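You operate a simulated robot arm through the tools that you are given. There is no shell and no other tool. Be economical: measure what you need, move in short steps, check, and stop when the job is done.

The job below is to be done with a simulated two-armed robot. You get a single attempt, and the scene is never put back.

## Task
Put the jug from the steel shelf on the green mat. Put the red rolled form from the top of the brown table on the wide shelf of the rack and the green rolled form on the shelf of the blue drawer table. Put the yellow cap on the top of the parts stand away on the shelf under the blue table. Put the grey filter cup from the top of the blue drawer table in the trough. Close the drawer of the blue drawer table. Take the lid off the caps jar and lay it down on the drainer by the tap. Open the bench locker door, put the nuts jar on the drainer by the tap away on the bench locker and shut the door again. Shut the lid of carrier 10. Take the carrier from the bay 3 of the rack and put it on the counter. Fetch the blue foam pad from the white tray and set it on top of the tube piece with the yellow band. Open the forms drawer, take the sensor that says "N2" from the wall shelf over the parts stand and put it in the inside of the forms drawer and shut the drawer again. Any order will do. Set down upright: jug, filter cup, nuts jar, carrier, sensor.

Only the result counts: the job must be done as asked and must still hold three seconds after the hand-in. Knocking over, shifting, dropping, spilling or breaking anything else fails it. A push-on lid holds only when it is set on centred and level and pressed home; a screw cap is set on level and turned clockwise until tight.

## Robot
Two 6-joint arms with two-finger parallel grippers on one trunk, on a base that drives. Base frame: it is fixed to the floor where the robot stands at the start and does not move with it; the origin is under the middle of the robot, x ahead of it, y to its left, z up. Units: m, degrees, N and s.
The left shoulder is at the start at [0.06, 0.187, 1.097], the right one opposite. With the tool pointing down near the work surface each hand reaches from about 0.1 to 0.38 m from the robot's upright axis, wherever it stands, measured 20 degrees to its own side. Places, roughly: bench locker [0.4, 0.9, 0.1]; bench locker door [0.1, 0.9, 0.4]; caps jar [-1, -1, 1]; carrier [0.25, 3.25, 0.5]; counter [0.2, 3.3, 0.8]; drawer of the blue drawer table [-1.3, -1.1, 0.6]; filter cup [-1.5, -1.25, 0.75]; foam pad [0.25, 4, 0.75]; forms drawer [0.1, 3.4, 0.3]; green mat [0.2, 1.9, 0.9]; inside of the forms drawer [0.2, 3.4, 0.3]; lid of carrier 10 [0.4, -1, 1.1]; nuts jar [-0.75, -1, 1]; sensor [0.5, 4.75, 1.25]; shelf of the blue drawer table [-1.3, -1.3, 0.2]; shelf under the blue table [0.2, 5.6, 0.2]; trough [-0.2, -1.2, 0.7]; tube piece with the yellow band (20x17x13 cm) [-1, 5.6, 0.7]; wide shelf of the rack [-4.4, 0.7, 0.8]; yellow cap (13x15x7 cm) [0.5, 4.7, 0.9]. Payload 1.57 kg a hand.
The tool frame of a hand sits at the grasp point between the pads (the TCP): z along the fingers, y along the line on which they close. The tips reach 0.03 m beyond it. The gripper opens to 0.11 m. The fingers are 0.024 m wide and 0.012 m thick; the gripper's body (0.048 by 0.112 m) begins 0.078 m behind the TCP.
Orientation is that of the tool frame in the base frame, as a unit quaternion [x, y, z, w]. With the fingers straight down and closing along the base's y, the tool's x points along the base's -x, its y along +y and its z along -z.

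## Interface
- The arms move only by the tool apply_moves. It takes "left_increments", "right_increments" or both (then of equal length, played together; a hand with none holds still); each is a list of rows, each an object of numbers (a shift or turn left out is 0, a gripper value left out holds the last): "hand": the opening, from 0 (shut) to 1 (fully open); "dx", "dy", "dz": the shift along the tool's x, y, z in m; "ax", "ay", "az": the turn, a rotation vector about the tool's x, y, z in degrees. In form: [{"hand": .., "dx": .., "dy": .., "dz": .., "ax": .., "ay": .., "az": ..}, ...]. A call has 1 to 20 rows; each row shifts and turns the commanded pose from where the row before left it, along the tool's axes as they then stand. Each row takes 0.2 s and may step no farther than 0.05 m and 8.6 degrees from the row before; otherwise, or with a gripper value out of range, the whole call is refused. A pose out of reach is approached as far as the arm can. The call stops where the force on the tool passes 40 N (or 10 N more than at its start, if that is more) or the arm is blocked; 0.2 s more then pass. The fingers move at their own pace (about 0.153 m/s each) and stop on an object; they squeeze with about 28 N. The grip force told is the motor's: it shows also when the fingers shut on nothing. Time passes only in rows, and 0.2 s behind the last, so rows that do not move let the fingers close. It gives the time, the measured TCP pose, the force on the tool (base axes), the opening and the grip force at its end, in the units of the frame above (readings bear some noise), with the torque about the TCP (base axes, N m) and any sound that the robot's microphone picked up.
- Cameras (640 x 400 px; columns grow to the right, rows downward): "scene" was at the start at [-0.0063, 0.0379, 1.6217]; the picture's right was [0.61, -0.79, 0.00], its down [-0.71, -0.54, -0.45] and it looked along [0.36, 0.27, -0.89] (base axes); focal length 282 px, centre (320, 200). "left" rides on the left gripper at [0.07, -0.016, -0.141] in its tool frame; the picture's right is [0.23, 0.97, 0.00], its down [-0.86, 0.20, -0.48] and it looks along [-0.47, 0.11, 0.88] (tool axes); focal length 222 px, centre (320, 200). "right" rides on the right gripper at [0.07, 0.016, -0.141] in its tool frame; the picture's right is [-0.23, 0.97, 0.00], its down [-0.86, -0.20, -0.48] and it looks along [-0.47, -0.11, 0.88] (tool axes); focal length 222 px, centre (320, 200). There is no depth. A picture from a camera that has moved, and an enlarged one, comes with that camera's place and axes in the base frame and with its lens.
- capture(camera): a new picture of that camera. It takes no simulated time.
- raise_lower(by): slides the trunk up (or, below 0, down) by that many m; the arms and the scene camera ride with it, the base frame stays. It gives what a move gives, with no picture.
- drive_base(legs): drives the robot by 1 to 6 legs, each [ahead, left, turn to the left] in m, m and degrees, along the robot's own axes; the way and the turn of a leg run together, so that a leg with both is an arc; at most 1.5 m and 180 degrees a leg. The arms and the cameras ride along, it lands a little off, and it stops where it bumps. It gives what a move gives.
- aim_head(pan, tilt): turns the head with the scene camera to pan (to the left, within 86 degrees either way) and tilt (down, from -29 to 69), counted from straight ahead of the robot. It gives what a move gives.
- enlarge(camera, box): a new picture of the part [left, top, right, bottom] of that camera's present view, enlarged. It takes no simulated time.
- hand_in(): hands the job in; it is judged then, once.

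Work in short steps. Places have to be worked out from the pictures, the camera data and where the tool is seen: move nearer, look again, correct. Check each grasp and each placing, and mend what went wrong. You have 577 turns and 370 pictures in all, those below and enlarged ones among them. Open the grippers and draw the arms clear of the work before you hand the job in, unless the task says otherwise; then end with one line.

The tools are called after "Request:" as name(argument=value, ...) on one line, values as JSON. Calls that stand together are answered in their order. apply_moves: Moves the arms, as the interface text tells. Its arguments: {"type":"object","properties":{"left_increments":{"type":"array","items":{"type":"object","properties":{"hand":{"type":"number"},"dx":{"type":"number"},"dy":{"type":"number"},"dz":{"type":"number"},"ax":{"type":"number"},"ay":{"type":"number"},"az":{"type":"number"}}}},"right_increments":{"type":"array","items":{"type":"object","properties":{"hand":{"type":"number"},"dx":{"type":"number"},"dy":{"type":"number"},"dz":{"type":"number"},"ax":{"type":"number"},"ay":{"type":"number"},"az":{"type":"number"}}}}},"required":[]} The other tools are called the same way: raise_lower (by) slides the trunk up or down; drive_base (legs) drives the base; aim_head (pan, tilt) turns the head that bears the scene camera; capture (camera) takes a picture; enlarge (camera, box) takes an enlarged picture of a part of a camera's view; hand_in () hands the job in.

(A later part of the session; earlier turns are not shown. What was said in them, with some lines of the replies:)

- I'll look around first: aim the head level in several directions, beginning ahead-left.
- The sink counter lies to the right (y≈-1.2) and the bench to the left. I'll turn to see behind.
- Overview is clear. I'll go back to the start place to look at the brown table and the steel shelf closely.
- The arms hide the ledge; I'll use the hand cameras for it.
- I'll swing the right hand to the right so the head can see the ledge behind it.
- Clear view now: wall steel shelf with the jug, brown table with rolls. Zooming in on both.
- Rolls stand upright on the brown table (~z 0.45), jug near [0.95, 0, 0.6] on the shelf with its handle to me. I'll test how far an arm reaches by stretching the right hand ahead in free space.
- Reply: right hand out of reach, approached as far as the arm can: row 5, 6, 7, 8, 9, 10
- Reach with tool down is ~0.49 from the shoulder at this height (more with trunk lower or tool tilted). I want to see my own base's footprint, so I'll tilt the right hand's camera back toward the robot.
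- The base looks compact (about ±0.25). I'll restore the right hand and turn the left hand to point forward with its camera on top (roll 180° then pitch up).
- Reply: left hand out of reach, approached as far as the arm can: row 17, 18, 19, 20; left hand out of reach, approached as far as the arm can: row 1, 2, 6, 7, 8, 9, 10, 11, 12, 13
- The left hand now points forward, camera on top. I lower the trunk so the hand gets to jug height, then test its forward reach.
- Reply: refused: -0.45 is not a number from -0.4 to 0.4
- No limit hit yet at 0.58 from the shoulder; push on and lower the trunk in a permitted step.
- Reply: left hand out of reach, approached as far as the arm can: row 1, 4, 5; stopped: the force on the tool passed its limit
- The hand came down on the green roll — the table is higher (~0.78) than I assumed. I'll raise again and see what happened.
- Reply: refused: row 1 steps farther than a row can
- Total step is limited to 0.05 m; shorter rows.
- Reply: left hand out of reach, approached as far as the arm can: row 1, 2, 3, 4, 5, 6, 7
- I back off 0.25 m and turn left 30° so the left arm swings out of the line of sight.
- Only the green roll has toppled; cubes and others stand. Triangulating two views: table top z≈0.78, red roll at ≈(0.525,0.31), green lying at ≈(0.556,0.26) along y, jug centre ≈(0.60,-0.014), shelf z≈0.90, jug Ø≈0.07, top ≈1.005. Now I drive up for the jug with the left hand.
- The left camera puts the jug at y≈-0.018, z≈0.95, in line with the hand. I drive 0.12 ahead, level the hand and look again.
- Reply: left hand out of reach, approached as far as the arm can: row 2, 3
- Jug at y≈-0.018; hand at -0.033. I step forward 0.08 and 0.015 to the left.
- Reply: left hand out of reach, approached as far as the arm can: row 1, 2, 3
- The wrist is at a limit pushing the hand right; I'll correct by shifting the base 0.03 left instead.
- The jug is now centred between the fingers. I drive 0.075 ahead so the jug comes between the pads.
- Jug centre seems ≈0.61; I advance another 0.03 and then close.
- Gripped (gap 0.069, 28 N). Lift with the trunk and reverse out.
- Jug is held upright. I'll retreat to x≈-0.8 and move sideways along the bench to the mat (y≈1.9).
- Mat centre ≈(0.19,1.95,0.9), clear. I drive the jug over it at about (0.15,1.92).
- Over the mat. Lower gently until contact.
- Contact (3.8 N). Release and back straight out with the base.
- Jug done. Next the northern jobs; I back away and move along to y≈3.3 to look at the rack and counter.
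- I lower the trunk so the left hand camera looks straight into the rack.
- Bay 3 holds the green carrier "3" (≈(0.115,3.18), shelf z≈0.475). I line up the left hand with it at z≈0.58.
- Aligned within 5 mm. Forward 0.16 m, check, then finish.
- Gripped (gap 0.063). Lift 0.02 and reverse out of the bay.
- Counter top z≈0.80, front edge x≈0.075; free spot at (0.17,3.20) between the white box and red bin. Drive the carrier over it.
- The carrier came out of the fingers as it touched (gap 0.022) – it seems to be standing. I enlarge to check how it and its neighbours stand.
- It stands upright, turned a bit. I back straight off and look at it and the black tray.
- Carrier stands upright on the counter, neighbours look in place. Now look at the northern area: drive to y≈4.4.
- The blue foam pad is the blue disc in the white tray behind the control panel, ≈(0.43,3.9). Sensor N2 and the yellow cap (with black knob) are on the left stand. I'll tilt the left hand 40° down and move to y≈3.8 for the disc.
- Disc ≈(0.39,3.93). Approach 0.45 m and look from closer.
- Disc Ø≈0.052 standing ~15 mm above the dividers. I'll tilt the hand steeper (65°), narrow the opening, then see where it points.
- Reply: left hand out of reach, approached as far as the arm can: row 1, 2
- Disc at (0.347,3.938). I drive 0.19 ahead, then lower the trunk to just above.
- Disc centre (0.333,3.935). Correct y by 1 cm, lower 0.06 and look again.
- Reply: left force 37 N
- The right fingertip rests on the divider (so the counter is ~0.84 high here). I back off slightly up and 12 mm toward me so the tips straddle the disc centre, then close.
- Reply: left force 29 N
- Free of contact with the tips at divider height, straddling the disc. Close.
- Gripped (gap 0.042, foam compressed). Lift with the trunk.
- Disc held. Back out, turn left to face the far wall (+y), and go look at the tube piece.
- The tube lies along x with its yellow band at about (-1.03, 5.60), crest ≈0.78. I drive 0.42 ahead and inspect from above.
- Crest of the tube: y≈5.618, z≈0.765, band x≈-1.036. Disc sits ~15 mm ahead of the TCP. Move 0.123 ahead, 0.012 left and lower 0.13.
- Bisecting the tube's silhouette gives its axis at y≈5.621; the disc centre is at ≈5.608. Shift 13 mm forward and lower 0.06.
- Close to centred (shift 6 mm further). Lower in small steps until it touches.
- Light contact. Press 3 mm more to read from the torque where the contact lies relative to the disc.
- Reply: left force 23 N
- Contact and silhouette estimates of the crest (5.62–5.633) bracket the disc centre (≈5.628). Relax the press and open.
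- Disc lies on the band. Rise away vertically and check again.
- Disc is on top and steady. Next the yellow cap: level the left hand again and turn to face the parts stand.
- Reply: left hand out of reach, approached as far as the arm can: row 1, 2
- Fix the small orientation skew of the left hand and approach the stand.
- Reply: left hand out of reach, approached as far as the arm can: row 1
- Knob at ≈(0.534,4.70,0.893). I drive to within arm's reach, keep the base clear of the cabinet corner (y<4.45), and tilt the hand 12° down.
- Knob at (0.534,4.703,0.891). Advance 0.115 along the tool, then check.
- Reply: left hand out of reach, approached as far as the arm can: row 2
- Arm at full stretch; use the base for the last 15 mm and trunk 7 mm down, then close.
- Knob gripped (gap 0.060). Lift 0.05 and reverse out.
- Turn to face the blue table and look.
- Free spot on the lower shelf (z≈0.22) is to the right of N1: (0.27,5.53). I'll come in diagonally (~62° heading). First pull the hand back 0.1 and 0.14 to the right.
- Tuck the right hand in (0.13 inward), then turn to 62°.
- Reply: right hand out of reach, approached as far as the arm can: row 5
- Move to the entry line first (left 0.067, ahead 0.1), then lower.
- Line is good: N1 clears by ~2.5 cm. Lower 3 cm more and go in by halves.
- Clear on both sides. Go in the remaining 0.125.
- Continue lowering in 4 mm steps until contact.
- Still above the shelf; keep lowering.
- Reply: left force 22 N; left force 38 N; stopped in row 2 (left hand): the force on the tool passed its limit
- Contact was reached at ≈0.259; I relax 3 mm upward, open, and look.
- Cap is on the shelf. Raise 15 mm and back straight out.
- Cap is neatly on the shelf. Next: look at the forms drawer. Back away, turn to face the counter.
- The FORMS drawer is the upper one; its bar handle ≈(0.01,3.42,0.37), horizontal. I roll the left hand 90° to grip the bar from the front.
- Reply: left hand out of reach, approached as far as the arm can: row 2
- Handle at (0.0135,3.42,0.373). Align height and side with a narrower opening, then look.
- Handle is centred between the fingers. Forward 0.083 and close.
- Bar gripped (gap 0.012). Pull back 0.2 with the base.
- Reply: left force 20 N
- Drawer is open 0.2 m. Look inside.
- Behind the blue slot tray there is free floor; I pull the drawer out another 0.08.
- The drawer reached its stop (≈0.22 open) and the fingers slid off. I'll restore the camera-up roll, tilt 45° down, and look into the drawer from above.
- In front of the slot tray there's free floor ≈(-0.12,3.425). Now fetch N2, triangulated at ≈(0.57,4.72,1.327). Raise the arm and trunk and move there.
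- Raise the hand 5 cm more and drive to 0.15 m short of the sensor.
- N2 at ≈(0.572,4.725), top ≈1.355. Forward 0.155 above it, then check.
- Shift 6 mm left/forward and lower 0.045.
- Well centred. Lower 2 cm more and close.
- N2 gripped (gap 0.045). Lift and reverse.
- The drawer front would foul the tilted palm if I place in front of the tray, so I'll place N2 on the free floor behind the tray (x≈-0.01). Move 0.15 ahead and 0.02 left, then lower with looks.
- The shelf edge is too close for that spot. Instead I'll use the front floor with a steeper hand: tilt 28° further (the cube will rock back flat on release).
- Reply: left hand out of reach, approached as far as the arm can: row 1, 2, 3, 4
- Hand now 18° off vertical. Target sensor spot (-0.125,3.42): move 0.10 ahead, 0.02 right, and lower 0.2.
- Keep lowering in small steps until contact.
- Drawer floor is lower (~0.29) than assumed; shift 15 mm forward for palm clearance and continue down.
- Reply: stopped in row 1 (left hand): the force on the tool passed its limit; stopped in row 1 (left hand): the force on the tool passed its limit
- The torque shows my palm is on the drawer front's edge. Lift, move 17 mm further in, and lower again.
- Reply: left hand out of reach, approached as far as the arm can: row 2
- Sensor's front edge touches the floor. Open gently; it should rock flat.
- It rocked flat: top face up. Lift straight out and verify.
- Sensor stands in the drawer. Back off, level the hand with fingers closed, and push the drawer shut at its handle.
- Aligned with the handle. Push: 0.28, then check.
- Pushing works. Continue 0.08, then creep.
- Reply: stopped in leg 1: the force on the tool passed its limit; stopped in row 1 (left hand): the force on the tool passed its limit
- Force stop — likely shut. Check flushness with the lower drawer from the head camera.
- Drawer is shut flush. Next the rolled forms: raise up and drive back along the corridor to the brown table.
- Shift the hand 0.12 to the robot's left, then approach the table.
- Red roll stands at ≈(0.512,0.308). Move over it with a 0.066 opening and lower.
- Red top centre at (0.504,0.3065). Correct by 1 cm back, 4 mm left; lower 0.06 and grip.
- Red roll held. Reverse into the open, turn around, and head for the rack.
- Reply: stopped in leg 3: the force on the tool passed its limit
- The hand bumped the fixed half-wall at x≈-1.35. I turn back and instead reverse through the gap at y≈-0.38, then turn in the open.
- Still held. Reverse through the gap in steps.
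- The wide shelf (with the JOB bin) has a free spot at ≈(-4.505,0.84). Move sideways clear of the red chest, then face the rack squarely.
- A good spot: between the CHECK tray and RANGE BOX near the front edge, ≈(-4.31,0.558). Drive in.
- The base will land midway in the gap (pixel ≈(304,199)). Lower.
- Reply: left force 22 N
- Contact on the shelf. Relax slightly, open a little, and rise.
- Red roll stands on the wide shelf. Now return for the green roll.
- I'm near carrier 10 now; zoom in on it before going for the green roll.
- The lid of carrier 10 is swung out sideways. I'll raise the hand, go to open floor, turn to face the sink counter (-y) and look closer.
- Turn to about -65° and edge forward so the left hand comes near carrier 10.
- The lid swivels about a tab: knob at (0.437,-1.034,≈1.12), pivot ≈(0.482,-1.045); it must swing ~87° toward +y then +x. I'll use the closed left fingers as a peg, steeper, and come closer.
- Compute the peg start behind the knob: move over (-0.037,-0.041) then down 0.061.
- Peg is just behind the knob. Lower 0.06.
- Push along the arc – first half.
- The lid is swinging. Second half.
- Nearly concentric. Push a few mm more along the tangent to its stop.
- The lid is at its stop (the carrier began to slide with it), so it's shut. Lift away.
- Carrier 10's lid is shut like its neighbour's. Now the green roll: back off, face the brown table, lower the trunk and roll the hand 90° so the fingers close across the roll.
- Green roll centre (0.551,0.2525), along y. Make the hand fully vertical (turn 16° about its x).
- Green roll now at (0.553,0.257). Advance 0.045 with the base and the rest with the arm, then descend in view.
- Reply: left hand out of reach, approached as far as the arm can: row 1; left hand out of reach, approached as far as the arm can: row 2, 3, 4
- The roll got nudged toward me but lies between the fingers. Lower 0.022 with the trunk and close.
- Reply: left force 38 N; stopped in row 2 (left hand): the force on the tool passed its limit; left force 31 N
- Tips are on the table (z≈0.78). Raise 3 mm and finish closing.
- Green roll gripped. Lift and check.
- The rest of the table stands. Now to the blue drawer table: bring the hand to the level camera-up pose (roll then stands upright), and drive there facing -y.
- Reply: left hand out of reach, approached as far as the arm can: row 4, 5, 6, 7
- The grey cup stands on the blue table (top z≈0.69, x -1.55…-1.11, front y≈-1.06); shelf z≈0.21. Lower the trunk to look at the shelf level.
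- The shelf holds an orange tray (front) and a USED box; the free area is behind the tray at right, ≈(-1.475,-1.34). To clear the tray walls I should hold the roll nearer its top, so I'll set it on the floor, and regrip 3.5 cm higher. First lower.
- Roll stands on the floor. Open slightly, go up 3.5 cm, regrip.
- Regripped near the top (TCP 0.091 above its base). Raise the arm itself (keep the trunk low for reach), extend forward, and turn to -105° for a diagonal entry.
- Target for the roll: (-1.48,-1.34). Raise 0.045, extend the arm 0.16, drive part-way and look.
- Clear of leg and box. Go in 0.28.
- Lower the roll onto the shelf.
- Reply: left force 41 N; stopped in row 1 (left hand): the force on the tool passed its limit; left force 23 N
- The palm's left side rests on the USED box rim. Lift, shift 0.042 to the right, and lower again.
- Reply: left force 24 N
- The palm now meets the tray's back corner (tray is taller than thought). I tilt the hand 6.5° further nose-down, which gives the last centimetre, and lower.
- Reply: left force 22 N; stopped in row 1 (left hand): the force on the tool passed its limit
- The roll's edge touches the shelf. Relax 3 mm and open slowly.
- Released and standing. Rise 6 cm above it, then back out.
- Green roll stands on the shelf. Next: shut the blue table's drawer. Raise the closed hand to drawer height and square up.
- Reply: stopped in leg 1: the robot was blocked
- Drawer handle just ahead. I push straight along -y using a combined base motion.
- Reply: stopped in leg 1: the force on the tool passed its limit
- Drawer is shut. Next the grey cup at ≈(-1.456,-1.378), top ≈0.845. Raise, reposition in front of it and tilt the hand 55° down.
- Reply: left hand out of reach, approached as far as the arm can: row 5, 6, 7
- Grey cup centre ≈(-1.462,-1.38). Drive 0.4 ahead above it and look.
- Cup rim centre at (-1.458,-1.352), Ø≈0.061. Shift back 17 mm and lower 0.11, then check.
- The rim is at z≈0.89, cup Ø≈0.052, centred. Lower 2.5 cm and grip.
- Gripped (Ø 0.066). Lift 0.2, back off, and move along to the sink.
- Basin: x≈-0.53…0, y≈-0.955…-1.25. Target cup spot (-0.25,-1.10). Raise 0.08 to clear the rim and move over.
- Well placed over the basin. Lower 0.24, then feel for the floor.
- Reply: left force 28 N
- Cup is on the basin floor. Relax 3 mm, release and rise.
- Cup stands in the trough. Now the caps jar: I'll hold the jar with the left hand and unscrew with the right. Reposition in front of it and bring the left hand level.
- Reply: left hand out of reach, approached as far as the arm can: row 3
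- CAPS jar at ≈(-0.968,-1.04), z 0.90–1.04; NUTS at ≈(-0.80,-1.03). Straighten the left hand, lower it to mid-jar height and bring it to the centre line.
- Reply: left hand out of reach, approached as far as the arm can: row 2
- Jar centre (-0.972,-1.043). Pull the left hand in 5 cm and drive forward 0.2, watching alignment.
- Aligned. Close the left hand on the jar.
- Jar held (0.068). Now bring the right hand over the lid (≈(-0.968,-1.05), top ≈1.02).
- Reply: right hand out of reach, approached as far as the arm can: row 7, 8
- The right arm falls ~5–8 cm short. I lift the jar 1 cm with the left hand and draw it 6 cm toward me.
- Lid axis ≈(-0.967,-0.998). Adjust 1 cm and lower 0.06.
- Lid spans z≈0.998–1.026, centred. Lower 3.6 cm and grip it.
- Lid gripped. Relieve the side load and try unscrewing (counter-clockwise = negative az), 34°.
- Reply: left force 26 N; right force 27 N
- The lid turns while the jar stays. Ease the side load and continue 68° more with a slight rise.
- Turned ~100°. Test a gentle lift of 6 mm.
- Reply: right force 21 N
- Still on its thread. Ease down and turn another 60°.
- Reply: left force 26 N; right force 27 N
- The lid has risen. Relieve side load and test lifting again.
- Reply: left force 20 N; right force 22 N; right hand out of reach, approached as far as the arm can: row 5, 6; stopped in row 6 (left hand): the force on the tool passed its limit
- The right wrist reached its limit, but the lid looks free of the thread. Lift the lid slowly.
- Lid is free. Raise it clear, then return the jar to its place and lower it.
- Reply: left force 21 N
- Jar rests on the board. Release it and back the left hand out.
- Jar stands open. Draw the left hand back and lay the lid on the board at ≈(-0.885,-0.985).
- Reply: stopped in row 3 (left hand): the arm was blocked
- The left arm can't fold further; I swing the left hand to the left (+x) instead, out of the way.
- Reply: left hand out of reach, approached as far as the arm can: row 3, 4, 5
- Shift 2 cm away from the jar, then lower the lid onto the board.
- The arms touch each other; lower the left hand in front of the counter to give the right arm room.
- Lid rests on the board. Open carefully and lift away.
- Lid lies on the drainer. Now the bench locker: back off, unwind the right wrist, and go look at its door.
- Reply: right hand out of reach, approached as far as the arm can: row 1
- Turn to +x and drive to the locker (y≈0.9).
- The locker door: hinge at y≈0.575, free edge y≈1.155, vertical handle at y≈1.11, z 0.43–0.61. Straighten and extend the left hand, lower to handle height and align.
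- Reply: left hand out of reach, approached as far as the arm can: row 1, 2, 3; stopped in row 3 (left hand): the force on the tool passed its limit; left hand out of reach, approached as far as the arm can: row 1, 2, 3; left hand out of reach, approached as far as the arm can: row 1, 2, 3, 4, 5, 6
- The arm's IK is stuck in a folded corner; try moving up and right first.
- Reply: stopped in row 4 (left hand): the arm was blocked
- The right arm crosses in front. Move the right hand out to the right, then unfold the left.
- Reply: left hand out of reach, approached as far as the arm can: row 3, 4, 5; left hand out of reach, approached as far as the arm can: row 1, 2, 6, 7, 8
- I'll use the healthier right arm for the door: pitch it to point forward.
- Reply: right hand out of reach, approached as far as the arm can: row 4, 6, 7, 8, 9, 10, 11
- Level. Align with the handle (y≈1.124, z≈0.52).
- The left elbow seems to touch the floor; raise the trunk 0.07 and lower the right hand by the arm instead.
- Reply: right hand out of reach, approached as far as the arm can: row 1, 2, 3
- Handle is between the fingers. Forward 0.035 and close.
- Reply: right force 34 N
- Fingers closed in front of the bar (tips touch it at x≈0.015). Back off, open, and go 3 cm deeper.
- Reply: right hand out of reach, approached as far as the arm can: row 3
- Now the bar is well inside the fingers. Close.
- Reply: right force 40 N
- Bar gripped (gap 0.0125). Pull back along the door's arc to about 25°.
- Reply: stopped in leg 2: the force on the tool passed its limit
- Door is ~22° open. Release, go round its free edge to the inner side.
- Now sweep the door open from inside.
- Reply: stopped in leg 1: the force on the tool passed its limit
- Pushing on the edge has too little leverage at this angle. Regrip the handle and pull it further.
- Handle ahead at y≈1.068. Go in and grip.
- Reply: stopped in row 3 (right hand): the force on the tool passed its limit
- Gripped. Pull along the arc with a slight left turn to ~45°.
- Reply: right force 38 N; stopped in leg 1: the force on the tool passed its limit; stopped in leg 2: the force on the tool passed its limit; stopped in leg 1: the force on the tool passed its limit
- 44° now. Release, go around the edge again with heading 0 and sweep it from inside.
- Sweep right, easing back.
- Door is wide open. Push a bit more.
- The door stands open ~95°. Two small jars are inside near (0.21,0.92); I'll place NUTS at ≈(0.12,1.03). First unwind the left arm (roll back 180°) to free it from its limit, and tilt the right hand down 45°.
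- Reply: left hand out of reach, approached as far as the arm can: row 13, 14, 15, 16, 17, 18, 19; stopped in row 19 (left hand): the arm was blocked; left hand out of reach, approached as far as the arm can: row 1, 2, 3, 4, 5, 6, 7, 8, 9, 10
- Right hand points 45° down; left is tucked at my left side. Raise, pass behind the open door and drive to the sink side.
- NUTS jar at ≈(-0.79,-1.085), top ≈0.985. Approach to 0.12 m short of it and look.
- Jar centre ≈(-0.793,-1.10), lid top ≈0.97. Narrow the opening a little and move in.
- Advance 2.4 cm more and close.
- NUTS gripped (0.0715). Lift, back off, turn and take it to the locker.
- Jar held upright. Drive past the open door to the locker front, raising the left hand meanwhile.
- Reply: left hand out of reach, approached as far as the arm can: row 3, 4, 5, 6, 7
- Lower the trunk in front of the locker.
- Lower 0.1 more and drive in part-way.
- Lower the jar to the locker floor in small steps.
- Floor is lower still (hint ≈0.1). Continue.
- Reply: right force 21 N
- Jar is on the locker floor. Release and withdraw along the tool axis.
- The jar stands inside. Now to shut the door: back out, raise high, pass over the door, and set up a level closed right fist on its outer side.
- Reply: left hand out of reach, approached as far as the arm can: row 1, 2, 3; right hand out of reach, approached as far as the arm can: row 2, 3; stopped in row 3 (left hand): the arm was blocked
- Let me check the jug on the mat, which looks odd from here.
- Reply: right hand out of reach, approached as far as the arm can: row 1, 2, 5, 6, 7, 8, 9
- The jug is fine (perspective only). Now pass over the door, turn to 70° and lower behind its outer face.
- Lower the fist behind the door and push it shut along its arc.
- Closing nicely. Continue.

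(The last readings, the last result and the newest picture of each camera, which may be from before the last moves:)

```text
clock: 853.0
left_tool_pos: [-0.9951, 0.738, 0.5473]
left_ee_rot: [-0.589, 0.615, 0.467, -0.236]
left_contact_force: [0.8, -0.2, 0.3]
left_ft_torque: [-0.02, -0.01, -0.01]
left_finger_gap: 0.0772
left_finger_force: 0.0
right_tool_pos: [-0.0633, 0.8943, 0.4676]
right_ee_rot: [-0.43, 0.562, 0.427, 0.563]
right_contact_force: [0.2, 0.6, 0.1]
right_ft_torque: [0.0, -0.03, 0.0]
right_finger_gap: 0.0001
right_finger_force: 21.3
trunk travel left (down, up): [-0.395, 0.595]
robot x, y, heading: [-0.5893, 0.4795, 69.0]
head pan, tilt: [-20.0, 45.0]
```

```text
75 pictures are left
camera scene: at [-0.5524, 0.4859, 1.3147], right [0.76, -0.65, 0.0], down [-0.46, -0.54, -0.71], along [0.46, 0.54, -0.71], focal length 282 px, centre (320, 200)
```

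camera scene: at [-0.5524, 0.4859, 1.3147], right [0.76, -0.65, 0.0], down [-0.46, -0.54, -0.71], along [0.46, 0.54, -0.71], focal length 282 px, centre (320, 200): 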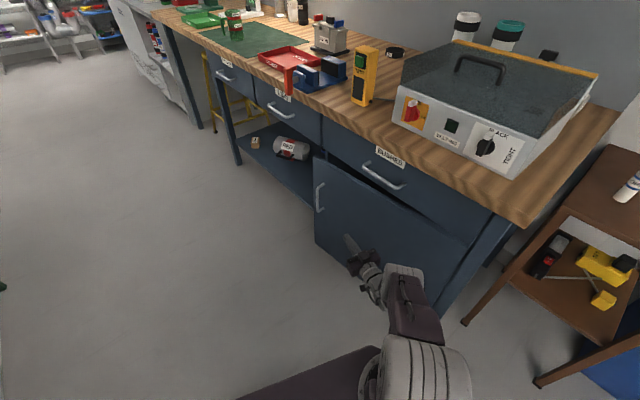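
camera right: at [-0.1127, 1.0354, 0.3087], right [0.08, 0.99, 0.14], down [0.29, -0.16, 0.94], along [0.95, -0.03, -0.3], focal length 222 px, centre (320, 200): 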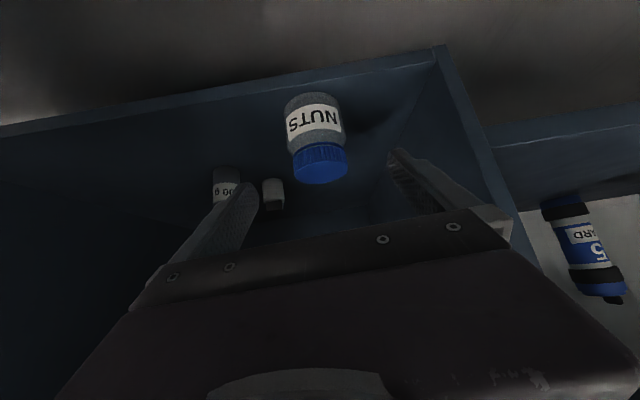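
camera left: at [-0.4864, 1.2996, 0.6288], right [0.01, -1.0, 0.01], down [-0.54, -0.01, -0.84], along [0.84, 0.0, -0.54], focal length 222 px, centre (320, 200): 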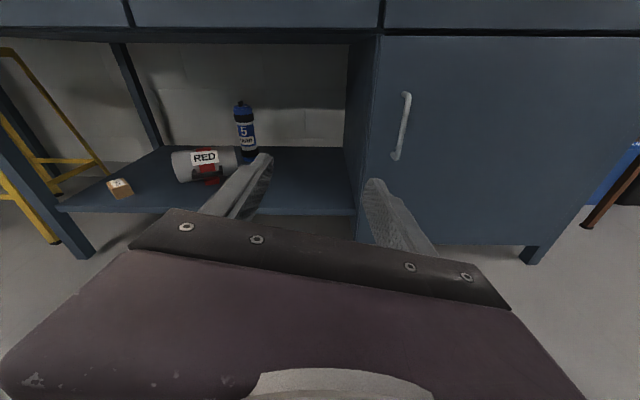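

Request:
drive_base(legs=[[0.07, -0.02, 0], [0.025, -0.06, 0]])

Request:
capture(camera="scene")

```text
clock: 854.6
left_tool_pos: [-0.9063, 0.7979, 0.5472]
left_ee_rot: [-0.59, 0.616, 0.467, -0.234]
left_contact_force: [0.4, 0.2, 0.3]
left_ft_torque: [-0.01, 0.03, 0.02]
left_finger_gap: 0.0769
left_finger_force: 0.1
right_tool_pos: [0.0205, 0.9545, 0.466]
right_ee_rot: [-0.433, 0.559, 0.431, 0.56]
right_contact_force: [-0.1, -0.2, 0.6]
right_ft_torque: [0.0, 0.01, -0.02]
right_finger_gap: 0.0002
right_finger_force: 21.5
trunk travel left (down, up): [-0.395, 0.595]
robot x, y, heading: [-0.4963, 0.5396, 69.2]
head pan, tilt: [-20.0, 45.0]
stopped in leg 2: the force on the tool passed its limit (the readings are from after the stop); the commanded pose is now the measured one
```

```text
74 pictures are left
camera scene: at [-0.4626, 0.5453, 1.3147], right [0.76, -0.65, 0.0], down [-0.46, -0.54, -0.71], along [0.46, 0.54, -0.71], focal length 282 px, centre (320, 200)
```

scene: 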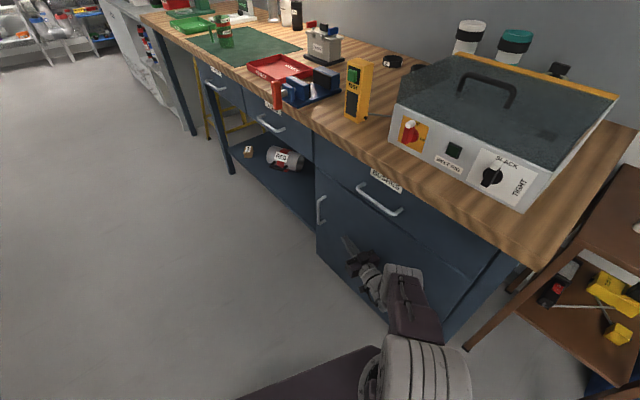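

Force stop – likely shut. Back off and check flushness.

Request:
drive_base(legs=[[-0.08, 0.19, 0], [-0.2, 0.1, 0]])

Request:
aim_head(pan=-45, tilt=40)

Request:
capture(camera="scene")

```text
clock: 857.5
left_tool_pos: [-1.2782, 0.6397, 0.5479]
left_ee_rot: [-0.589, 0.616, 0.468, -0.235]
left_contact_force: [0.1, -0.4, -0.1]
left_ft_torque: [0.01, 0.0, 0.0]
left_finger_gap: 0.0768
left_finger_force: 0.0
right_tool_pos: [-0.3514, 0.7944, 0.466]
right_ee_rot: [-0.433, 0.56, 0.431, 0.56]
right_contact_force: [0.2, -1.2, 0.0]
right_ft_torque: [0.03, 0.0, 0.01]
right_finger_gap: 0.0001
right_finger_force: 21.4
trunk travel left (down, up): [-0.395, 0.595]
robot x, y, heading: [-0.8689, 0.3817, 69.4]
head pan, tilt: [-20.0, 45.0]
```

```text
clock: 858.4
left_tool_pos: [-1.2767, 0.6388, 0.5467]
left_ee_rot: [-0.588, 0.616, 0.468, -0.235]
left_contact_force: [-0.4, 0.0, 1.2]
left_ft_torque: [0.02, 0.0, -0.02]
left_finger_gap: 0.0772
left_finger_force: 0.0
right_tool_pos: [-0.3511, 0.7959, 0.4655]
right_ee_rot: [-0.434, 0.559, 0.432, 0.559]
right_contact_force: [0.5, 0.1, -0.1]
right_ft_torque: [-0.02, 0.01, 0.02]
right_finger_gap: 0.0001
right_finger_force: 21.1
trunk travel left (down, up): [-0.395, 0.595]
robot x, y, heading: [-0.8684, 0.3807, 69.1]
head pan, tilt: [-45.0, 40.0]
```

```text
73 pictures are left
camera scene: at [-0.8098, 0.3602, 1.322], right [0.41, -0.91, 0.0], down [-0.59, -0.26, -0.77], along [0.7, 0.32, -0.64], focal length 282 px, centre (320, 200)
```

scene: 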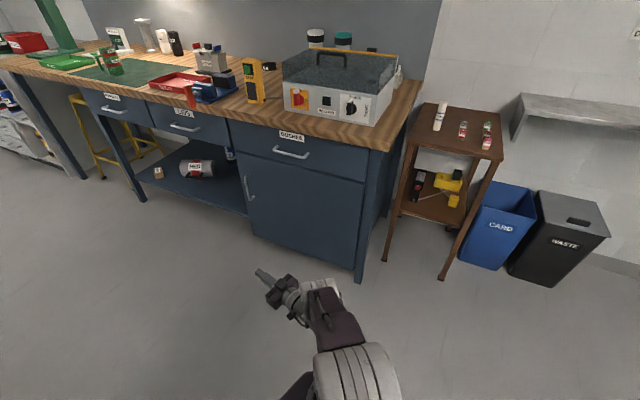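

The locker door is shut. For certainty I'll recheck the blue table's drawer from close up.

Request:
drive_base(legs=[[-0.33, -0.13, 0], [0, 0, -159]])

Request:
aim_head(pan=-40, tilt=30)

Request:
capture(camera="scene")

```text
clock: 867.2
left_tool_pos: [-0.3952, -0.0732, 0.5463]
left_ee_rot: [0.501, 0.689, 0.313, 0.419]
left_contact_force: [0.2, 0.0, 0.2]
left_ft_torque: [-0.01, 0.01, -0.01]
left_finger_gap: 0.0769
left_finger_force: 0.0
right_tool_pos: [-1.207, -0.5425, 0.4658]
right_ee_rot: [0.473, 0.526, -0.475, 0.523]
right_contact_force: [-0.5, -0.1, -1.0]
right_ft_torque: [-0.02, 0.05, -0.01]
right_finger_gap: 0.0
right_finger_force: 21.3
trunk travel left (down, up): [-0.395, 0.595]
robot x, y, heading: [-0.87, 0.0286, -90.0]
head pan, tilt: [-45.0, 40.0]
```

```text
clock: 867.9
left_tool_pos: [-0.3953, -0.0727, 0.5474]
left_ee_rot: [0.501, 0.689, 0.315, 0.419]
left_contact_force: [0.7, 0.6, 0.3]
left_ft_torque: [-0.04, 0.01, 0.02]
left_finger_gap: 0.0769
left_finger_force: 0.0
right_tool_pos: [-1.2077, -0.5431, 0.4653]
right_ee_rot: [0.473, 0.526, -0.475, 0.523]
right_contact_force: [-0.6, -0.4, -0.1]
right_ft_torque: [-0.03, 0.01, 0.03]
right_finger_gap: 0.0001
right_finger_force: 21.6
trunk travel left (down, up): [-0.395, 0.595]
robot x, y, heading: [-0.8655, 0.0259, -90.4]
head pan, tilt: [-40.0, 30.0]
```

```text
72 pictures are left
camera scene: at [-0.9216, 0.017, 1.3373], right [-0.76, 0.65, 0.0], down [0.32, 0.38, -0.87], along [-0.56, -0.66, -0.5], focal length 282 px, centre (320, 200)
```

scene: 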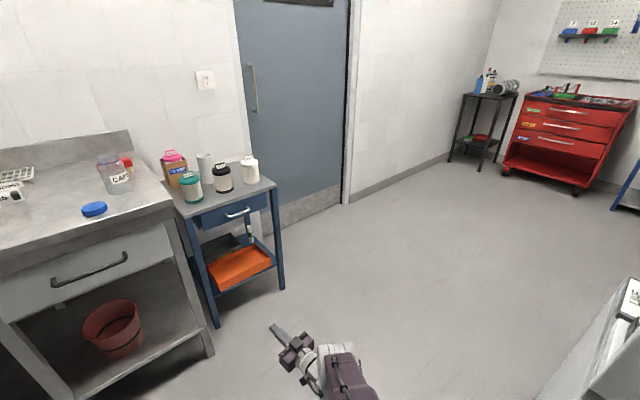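

Request:
enlarge(camera="scene", box=[160, 160, 300, 300])

```text
2.86 times, centred on (230, 230) of scene
camera zoom: at [-0.9216, 0.017, 1.3373], right [-0.76, 0.65, 0.0], down [0.32, 0.38, -0.87], along [-0.56, -0.66, -0.5], focal length 806 px, centre (577, 114)
```

zoom: 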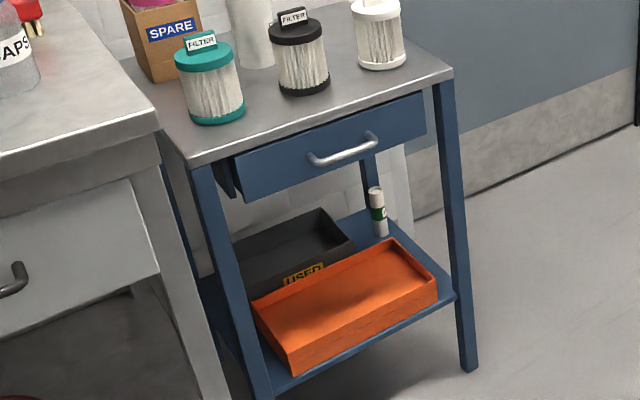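

Geometry suggests the face is about flush, but I'll press it once more with the right fist to be sure.

Request:
raise_lower(by=0.165)

Request:
drive_base(legs=[[0, -0.12, 0.4], [0.4, 0, 0]])

Request:
capture(camera="right")

```text
clock: 869.8
left_tool_pos: [-0.3957, -0.0723, 0.7107]
left_ee_rot: [0.501, 0.689, 0.314, 0.418]
left_contact_force: [1.0, -0.3, 0.0]
left_ft_torque: [0.0, 0.01, -0.02]
left_finger_gap: 0.0768
left_finger_force: 0.0
right_tool_pos: [-1.2078, -0.5443, 0.6309]
right_ee_rot: [0.473, 0.526, -0.474, 0.524]
right_contact_force: [-0.1, 0.1, 0.6]
right_ft_torque: [-0.01, 0.0, -0.01]
right_finger_gap: 0.0001
right_finger_force: 21.8
trunk travel left (down, up): [-0.56, 0.43]
robot x, y, heading: [-0.8668, 0.0247, -90.0]
head pan, tilt: [-40.0, 30.0]
```

```text
clock: 873.1
left_tool_pos: [-0.5133, -0.4677, 0.7122]
left_ee_rot: [0.497, 0.691, 0.317, 0.417]
left_contact_force: [-0.3, -0.3, -0.2]
left_ft_torque: [0.03, -0.02, 0.0]
left_finger_gap: 0.0771
left_finger_force: 0.1
right_tool_pos: [-1.3209, -0.9469, 0.6309]
right_ee_rot: [0.471, 0.528, -0.472, 0.526]
right_contact_force: [-0.7, -0.1, -0.4]
right_ft_torque: [-0.03, 0.0, 0.01]
right_finger_gap: 0.0002
right_finger_force: 20.8
trunk travel left (down, up): [-0.56, 0.43]
robot x, y, heading: [-0.9909, -0.3765, -89.7]
head pan, tilt: [-40.0, 30.0]
```

```text
70 pictures are left
camera right: at [-1.3214, -0.8043, 0.5598], right [0.97, 0.11, 0.22], down [-0.25, 0.45, 0.86], along [-0.01, -0.89, 0.46], focal length 222 px, centre (320, 200)
```

right: 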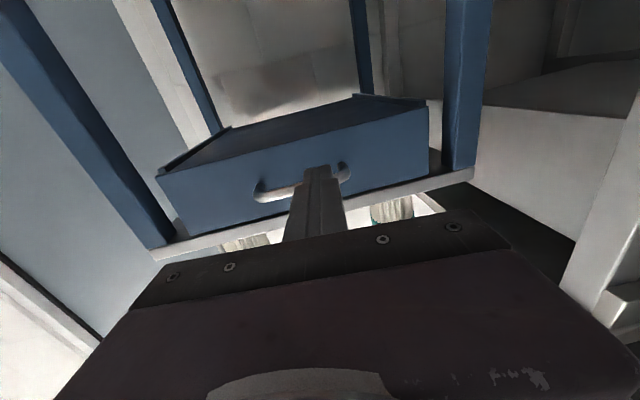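

Request:
drive_base(legs=[[0.075, 0, 0]])

Request:
capture(camera="right")

```text
clock: 874.2
left_tool_pos: [-0.5142, -0.5443, 0.7114]
left_ee_rot: [0.498, 0.691, 0.317, 0.417]
left_contact_force: [-0.5, 0.1, -0.8]
left_ft_torque: [-0.01, 0.01, 0.01]
left_finger_gap: 0.077
left_finger_force: 0.0
right_tool_pos: [-1.3215, -1.0222, 0.629]
right_ee_rot: [0.471, 0.529, -0.471, 0.526]
right_contact_force: [-0.6, 0.0, -0.6]
right_ft_torque: [-0.01, 0.03, 0.0]
right_finger_gap: 0.0
right_finger_force: 21.3
trunk travel left (down, up): [-0.56, 0.43]
robot x, y, heading: [-0.9866, -0.4497, -89.9]
head pan, tilt: [-40.0, 30.0]
```

```text
69 pictures are left
camera right: at [-1.3213, -0.8796, 0.5596], right [0.97, 0.11, 0.22], down [-0.25, 0.45, 0.86], along [-0.01, -0.89, 0.46], focal length 222 px, centre (320, 200)
```

right: 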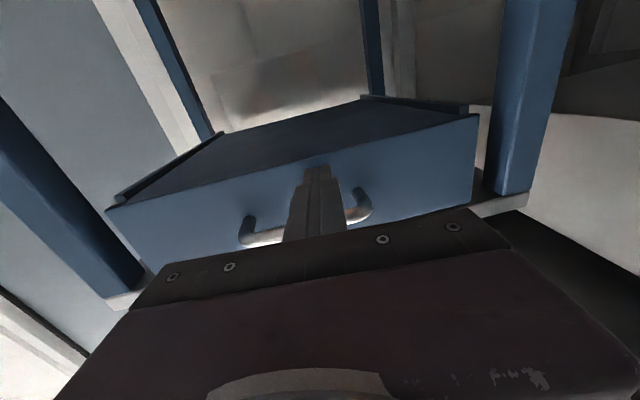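

Request:
apply_moves(right_increments=[{"dz": 0.006}, {"dz": 0.006}, {"dz": 0.006}, {"dz": 0.006}, {"dz": 0.006}])

Request:
capture(camera="right")

```text
clock: 874.7
left_tool_pos: [-0.5134, -0.5401, 0.7122]
left_ee_rot: [0.498, 0.692, 0.313, 0.418]
left_contact_force: [-0.5, -0.1, -1.2]
left_ft_torque: [-0.02, 0.03, 0.01]
left_finger_gap: 0.077
left_finger_force: 0.3
right_tool_pos: [-1.321, -1.0237, 0.6296]
right_ee_rot: [0.473, 0.527, -0.472, 0.525]
right_contact_force: [1.5, 20.9, 11.8]
right_ft_torque: [-0.4, 0.05, -0.09]
right_finger_gap: 0.0
right_finger_force: 21.2
trunk travel left (down, up): [-0.56, 0.43]
robot x, y, heading: [-0.985, -0.4461, -90.0]
head pan, tilt: [-40.0, 30.0]
stopped in row 2 (right hand): the force on the tool passed its limit (the readings are from after the stop); the commanded pose is now the measured one
```

```text
68 pictures are left
camera right: at [-1.3204, -0.881, 0.56], right [0.97, 0.1, 0.23], down [-0.25, 0.45, 0.86], along [-0.01, -0.89, 0.46], focal length 222 px, centre (320, 200)
```

right: 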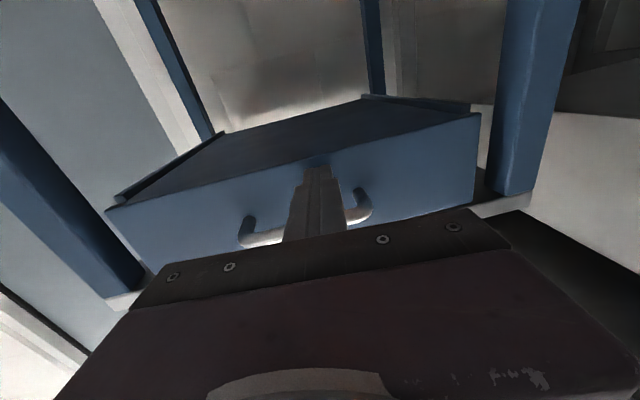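

The drawer is firmly at its stop. All tasks are done; back clear, open both grippers.

Request:
drive_base(legs=[[-0.4, 0, 0]])

Request:
apply_moves(right_increments=[{"hand": 0.5}, {"hand": 1}, {"hand": 1}, {}], left_increments=[{"hand": 0.9}, {"hand": 1}, {"hand": 1}, {}])

Request:
aim_head(pan=0, tilt=35)

Request:
capture(camera="scene")

```text
clock: 877.2
left_tool_pos: [-0.5163, -0.1378, 0.7114]
left_ee_rot: [0.495, 0.693, 0.319, 0.416]
left_contact_force: [-0.2, 0.1, 0.3]
left_ft_torque: [-0.02, -0.02, -0.05]
left_finger_gap: 0.0773
left_finger_force: 0.1
right_tool_pos: [-1.3178, -0.6296, 0.6277]
right_ee_rot: [0.471, 0.53, -0.468, 0.527]
right_contact_force: [0.3, -0.2, -0.1]
right_ft_torque: [-0.02, -0.01, 0.0]
right_finger_gap: 0.0001
right_finger_force: 21.3
trunk travel left (down, up): [-0.56, 0.43]
robot x, y, heading: [-0.9894, -0.0442, -88.9]
head pan, tilt: [-40.0, 30.0]
```

```text
clock: 878.2
left_tool_pos: [-0.5162, -0.1369, 0.7116]
left_ee_rot: [0.494, 0.694, 0.319, 0.415]
left_contact_force: [0.2, -0.4, 0.6]
left_ft_torque: [0.03, 0.03, 0.0]
left_finger_gap: 0.1102
left_finger_force: 0.0
right_tool_pos: [-1.3172, -0.6295, 0.6263]
right_ee_rot: [0.471, 0.531, -0.467, 0.527]
right_contact_force: [1.0, 0.4, 0.3]
right_ft_torque: [0.0, 0.04, 0.03]
right_finger_gap: 0.1101
right_finger_force: 0.1
trunk travel left (down, up): [-0.56, 0.43]
robot x, y, heading: [-0.9881, -0.0492, -89.0]
head pan, tilt: [-40.0, 30.0]
```

```text
clock: 879.3
left_tool_pos: [-0.5158, -0.1388, 0.7124]
left_ee_rot: [0.494, 0.694, 0.318, 0.416]
left_contact_force: [-0.1, -0.2, -0.7]
left_ft_torque: [0.02, -0.03, 0.01]
left_finger_gap: 0.1102
left_finger_force: 0.1
right_tool_pos: [-1.3183, -0.6296, 0.6265]
right_ee_rot: [0.47, 0.531, -0.467, 0.528]
right_contact_force: [-0.5, -0.3, 0.2]
right_ft_torque: [-0.04, 0.0, 0.03]
right_finger_gap: 0.1097
right_finger_force: 0.1
trunk travel left (down, up): [-0.56, 0.43]
robot x, y, heading: [-0.989, -0.0468, -89.3]
head pan, tilt: [0.0, 35.0]
```

```text
67 pictures are left
camera scene: at [-0.985, -0.0759, 1.4946], right [-1.0, -0.01, 0.0], down [-0.01, 0.57, -0.82], along [0.01, -0.82, -0.57], focal length 282 px, centre (320, 200)
```

scene: 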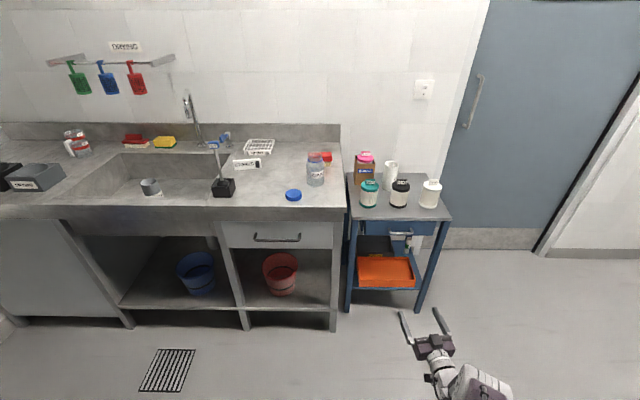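

The last view shows the lid on the drainer, the cup in the trough and the drawer shut, and both arms are clear with grippers open. I hand the job in.

Request:
hand_in()

```text
The job is handed in.
```

All the listed jobs were carried out and the job is handed in. Carrier 10 slid about a centimetre as its lid shut, the green form was knocked over on the brown table before I placed it upright, and I did not go back to recheck the foam pad and the other far-end items.
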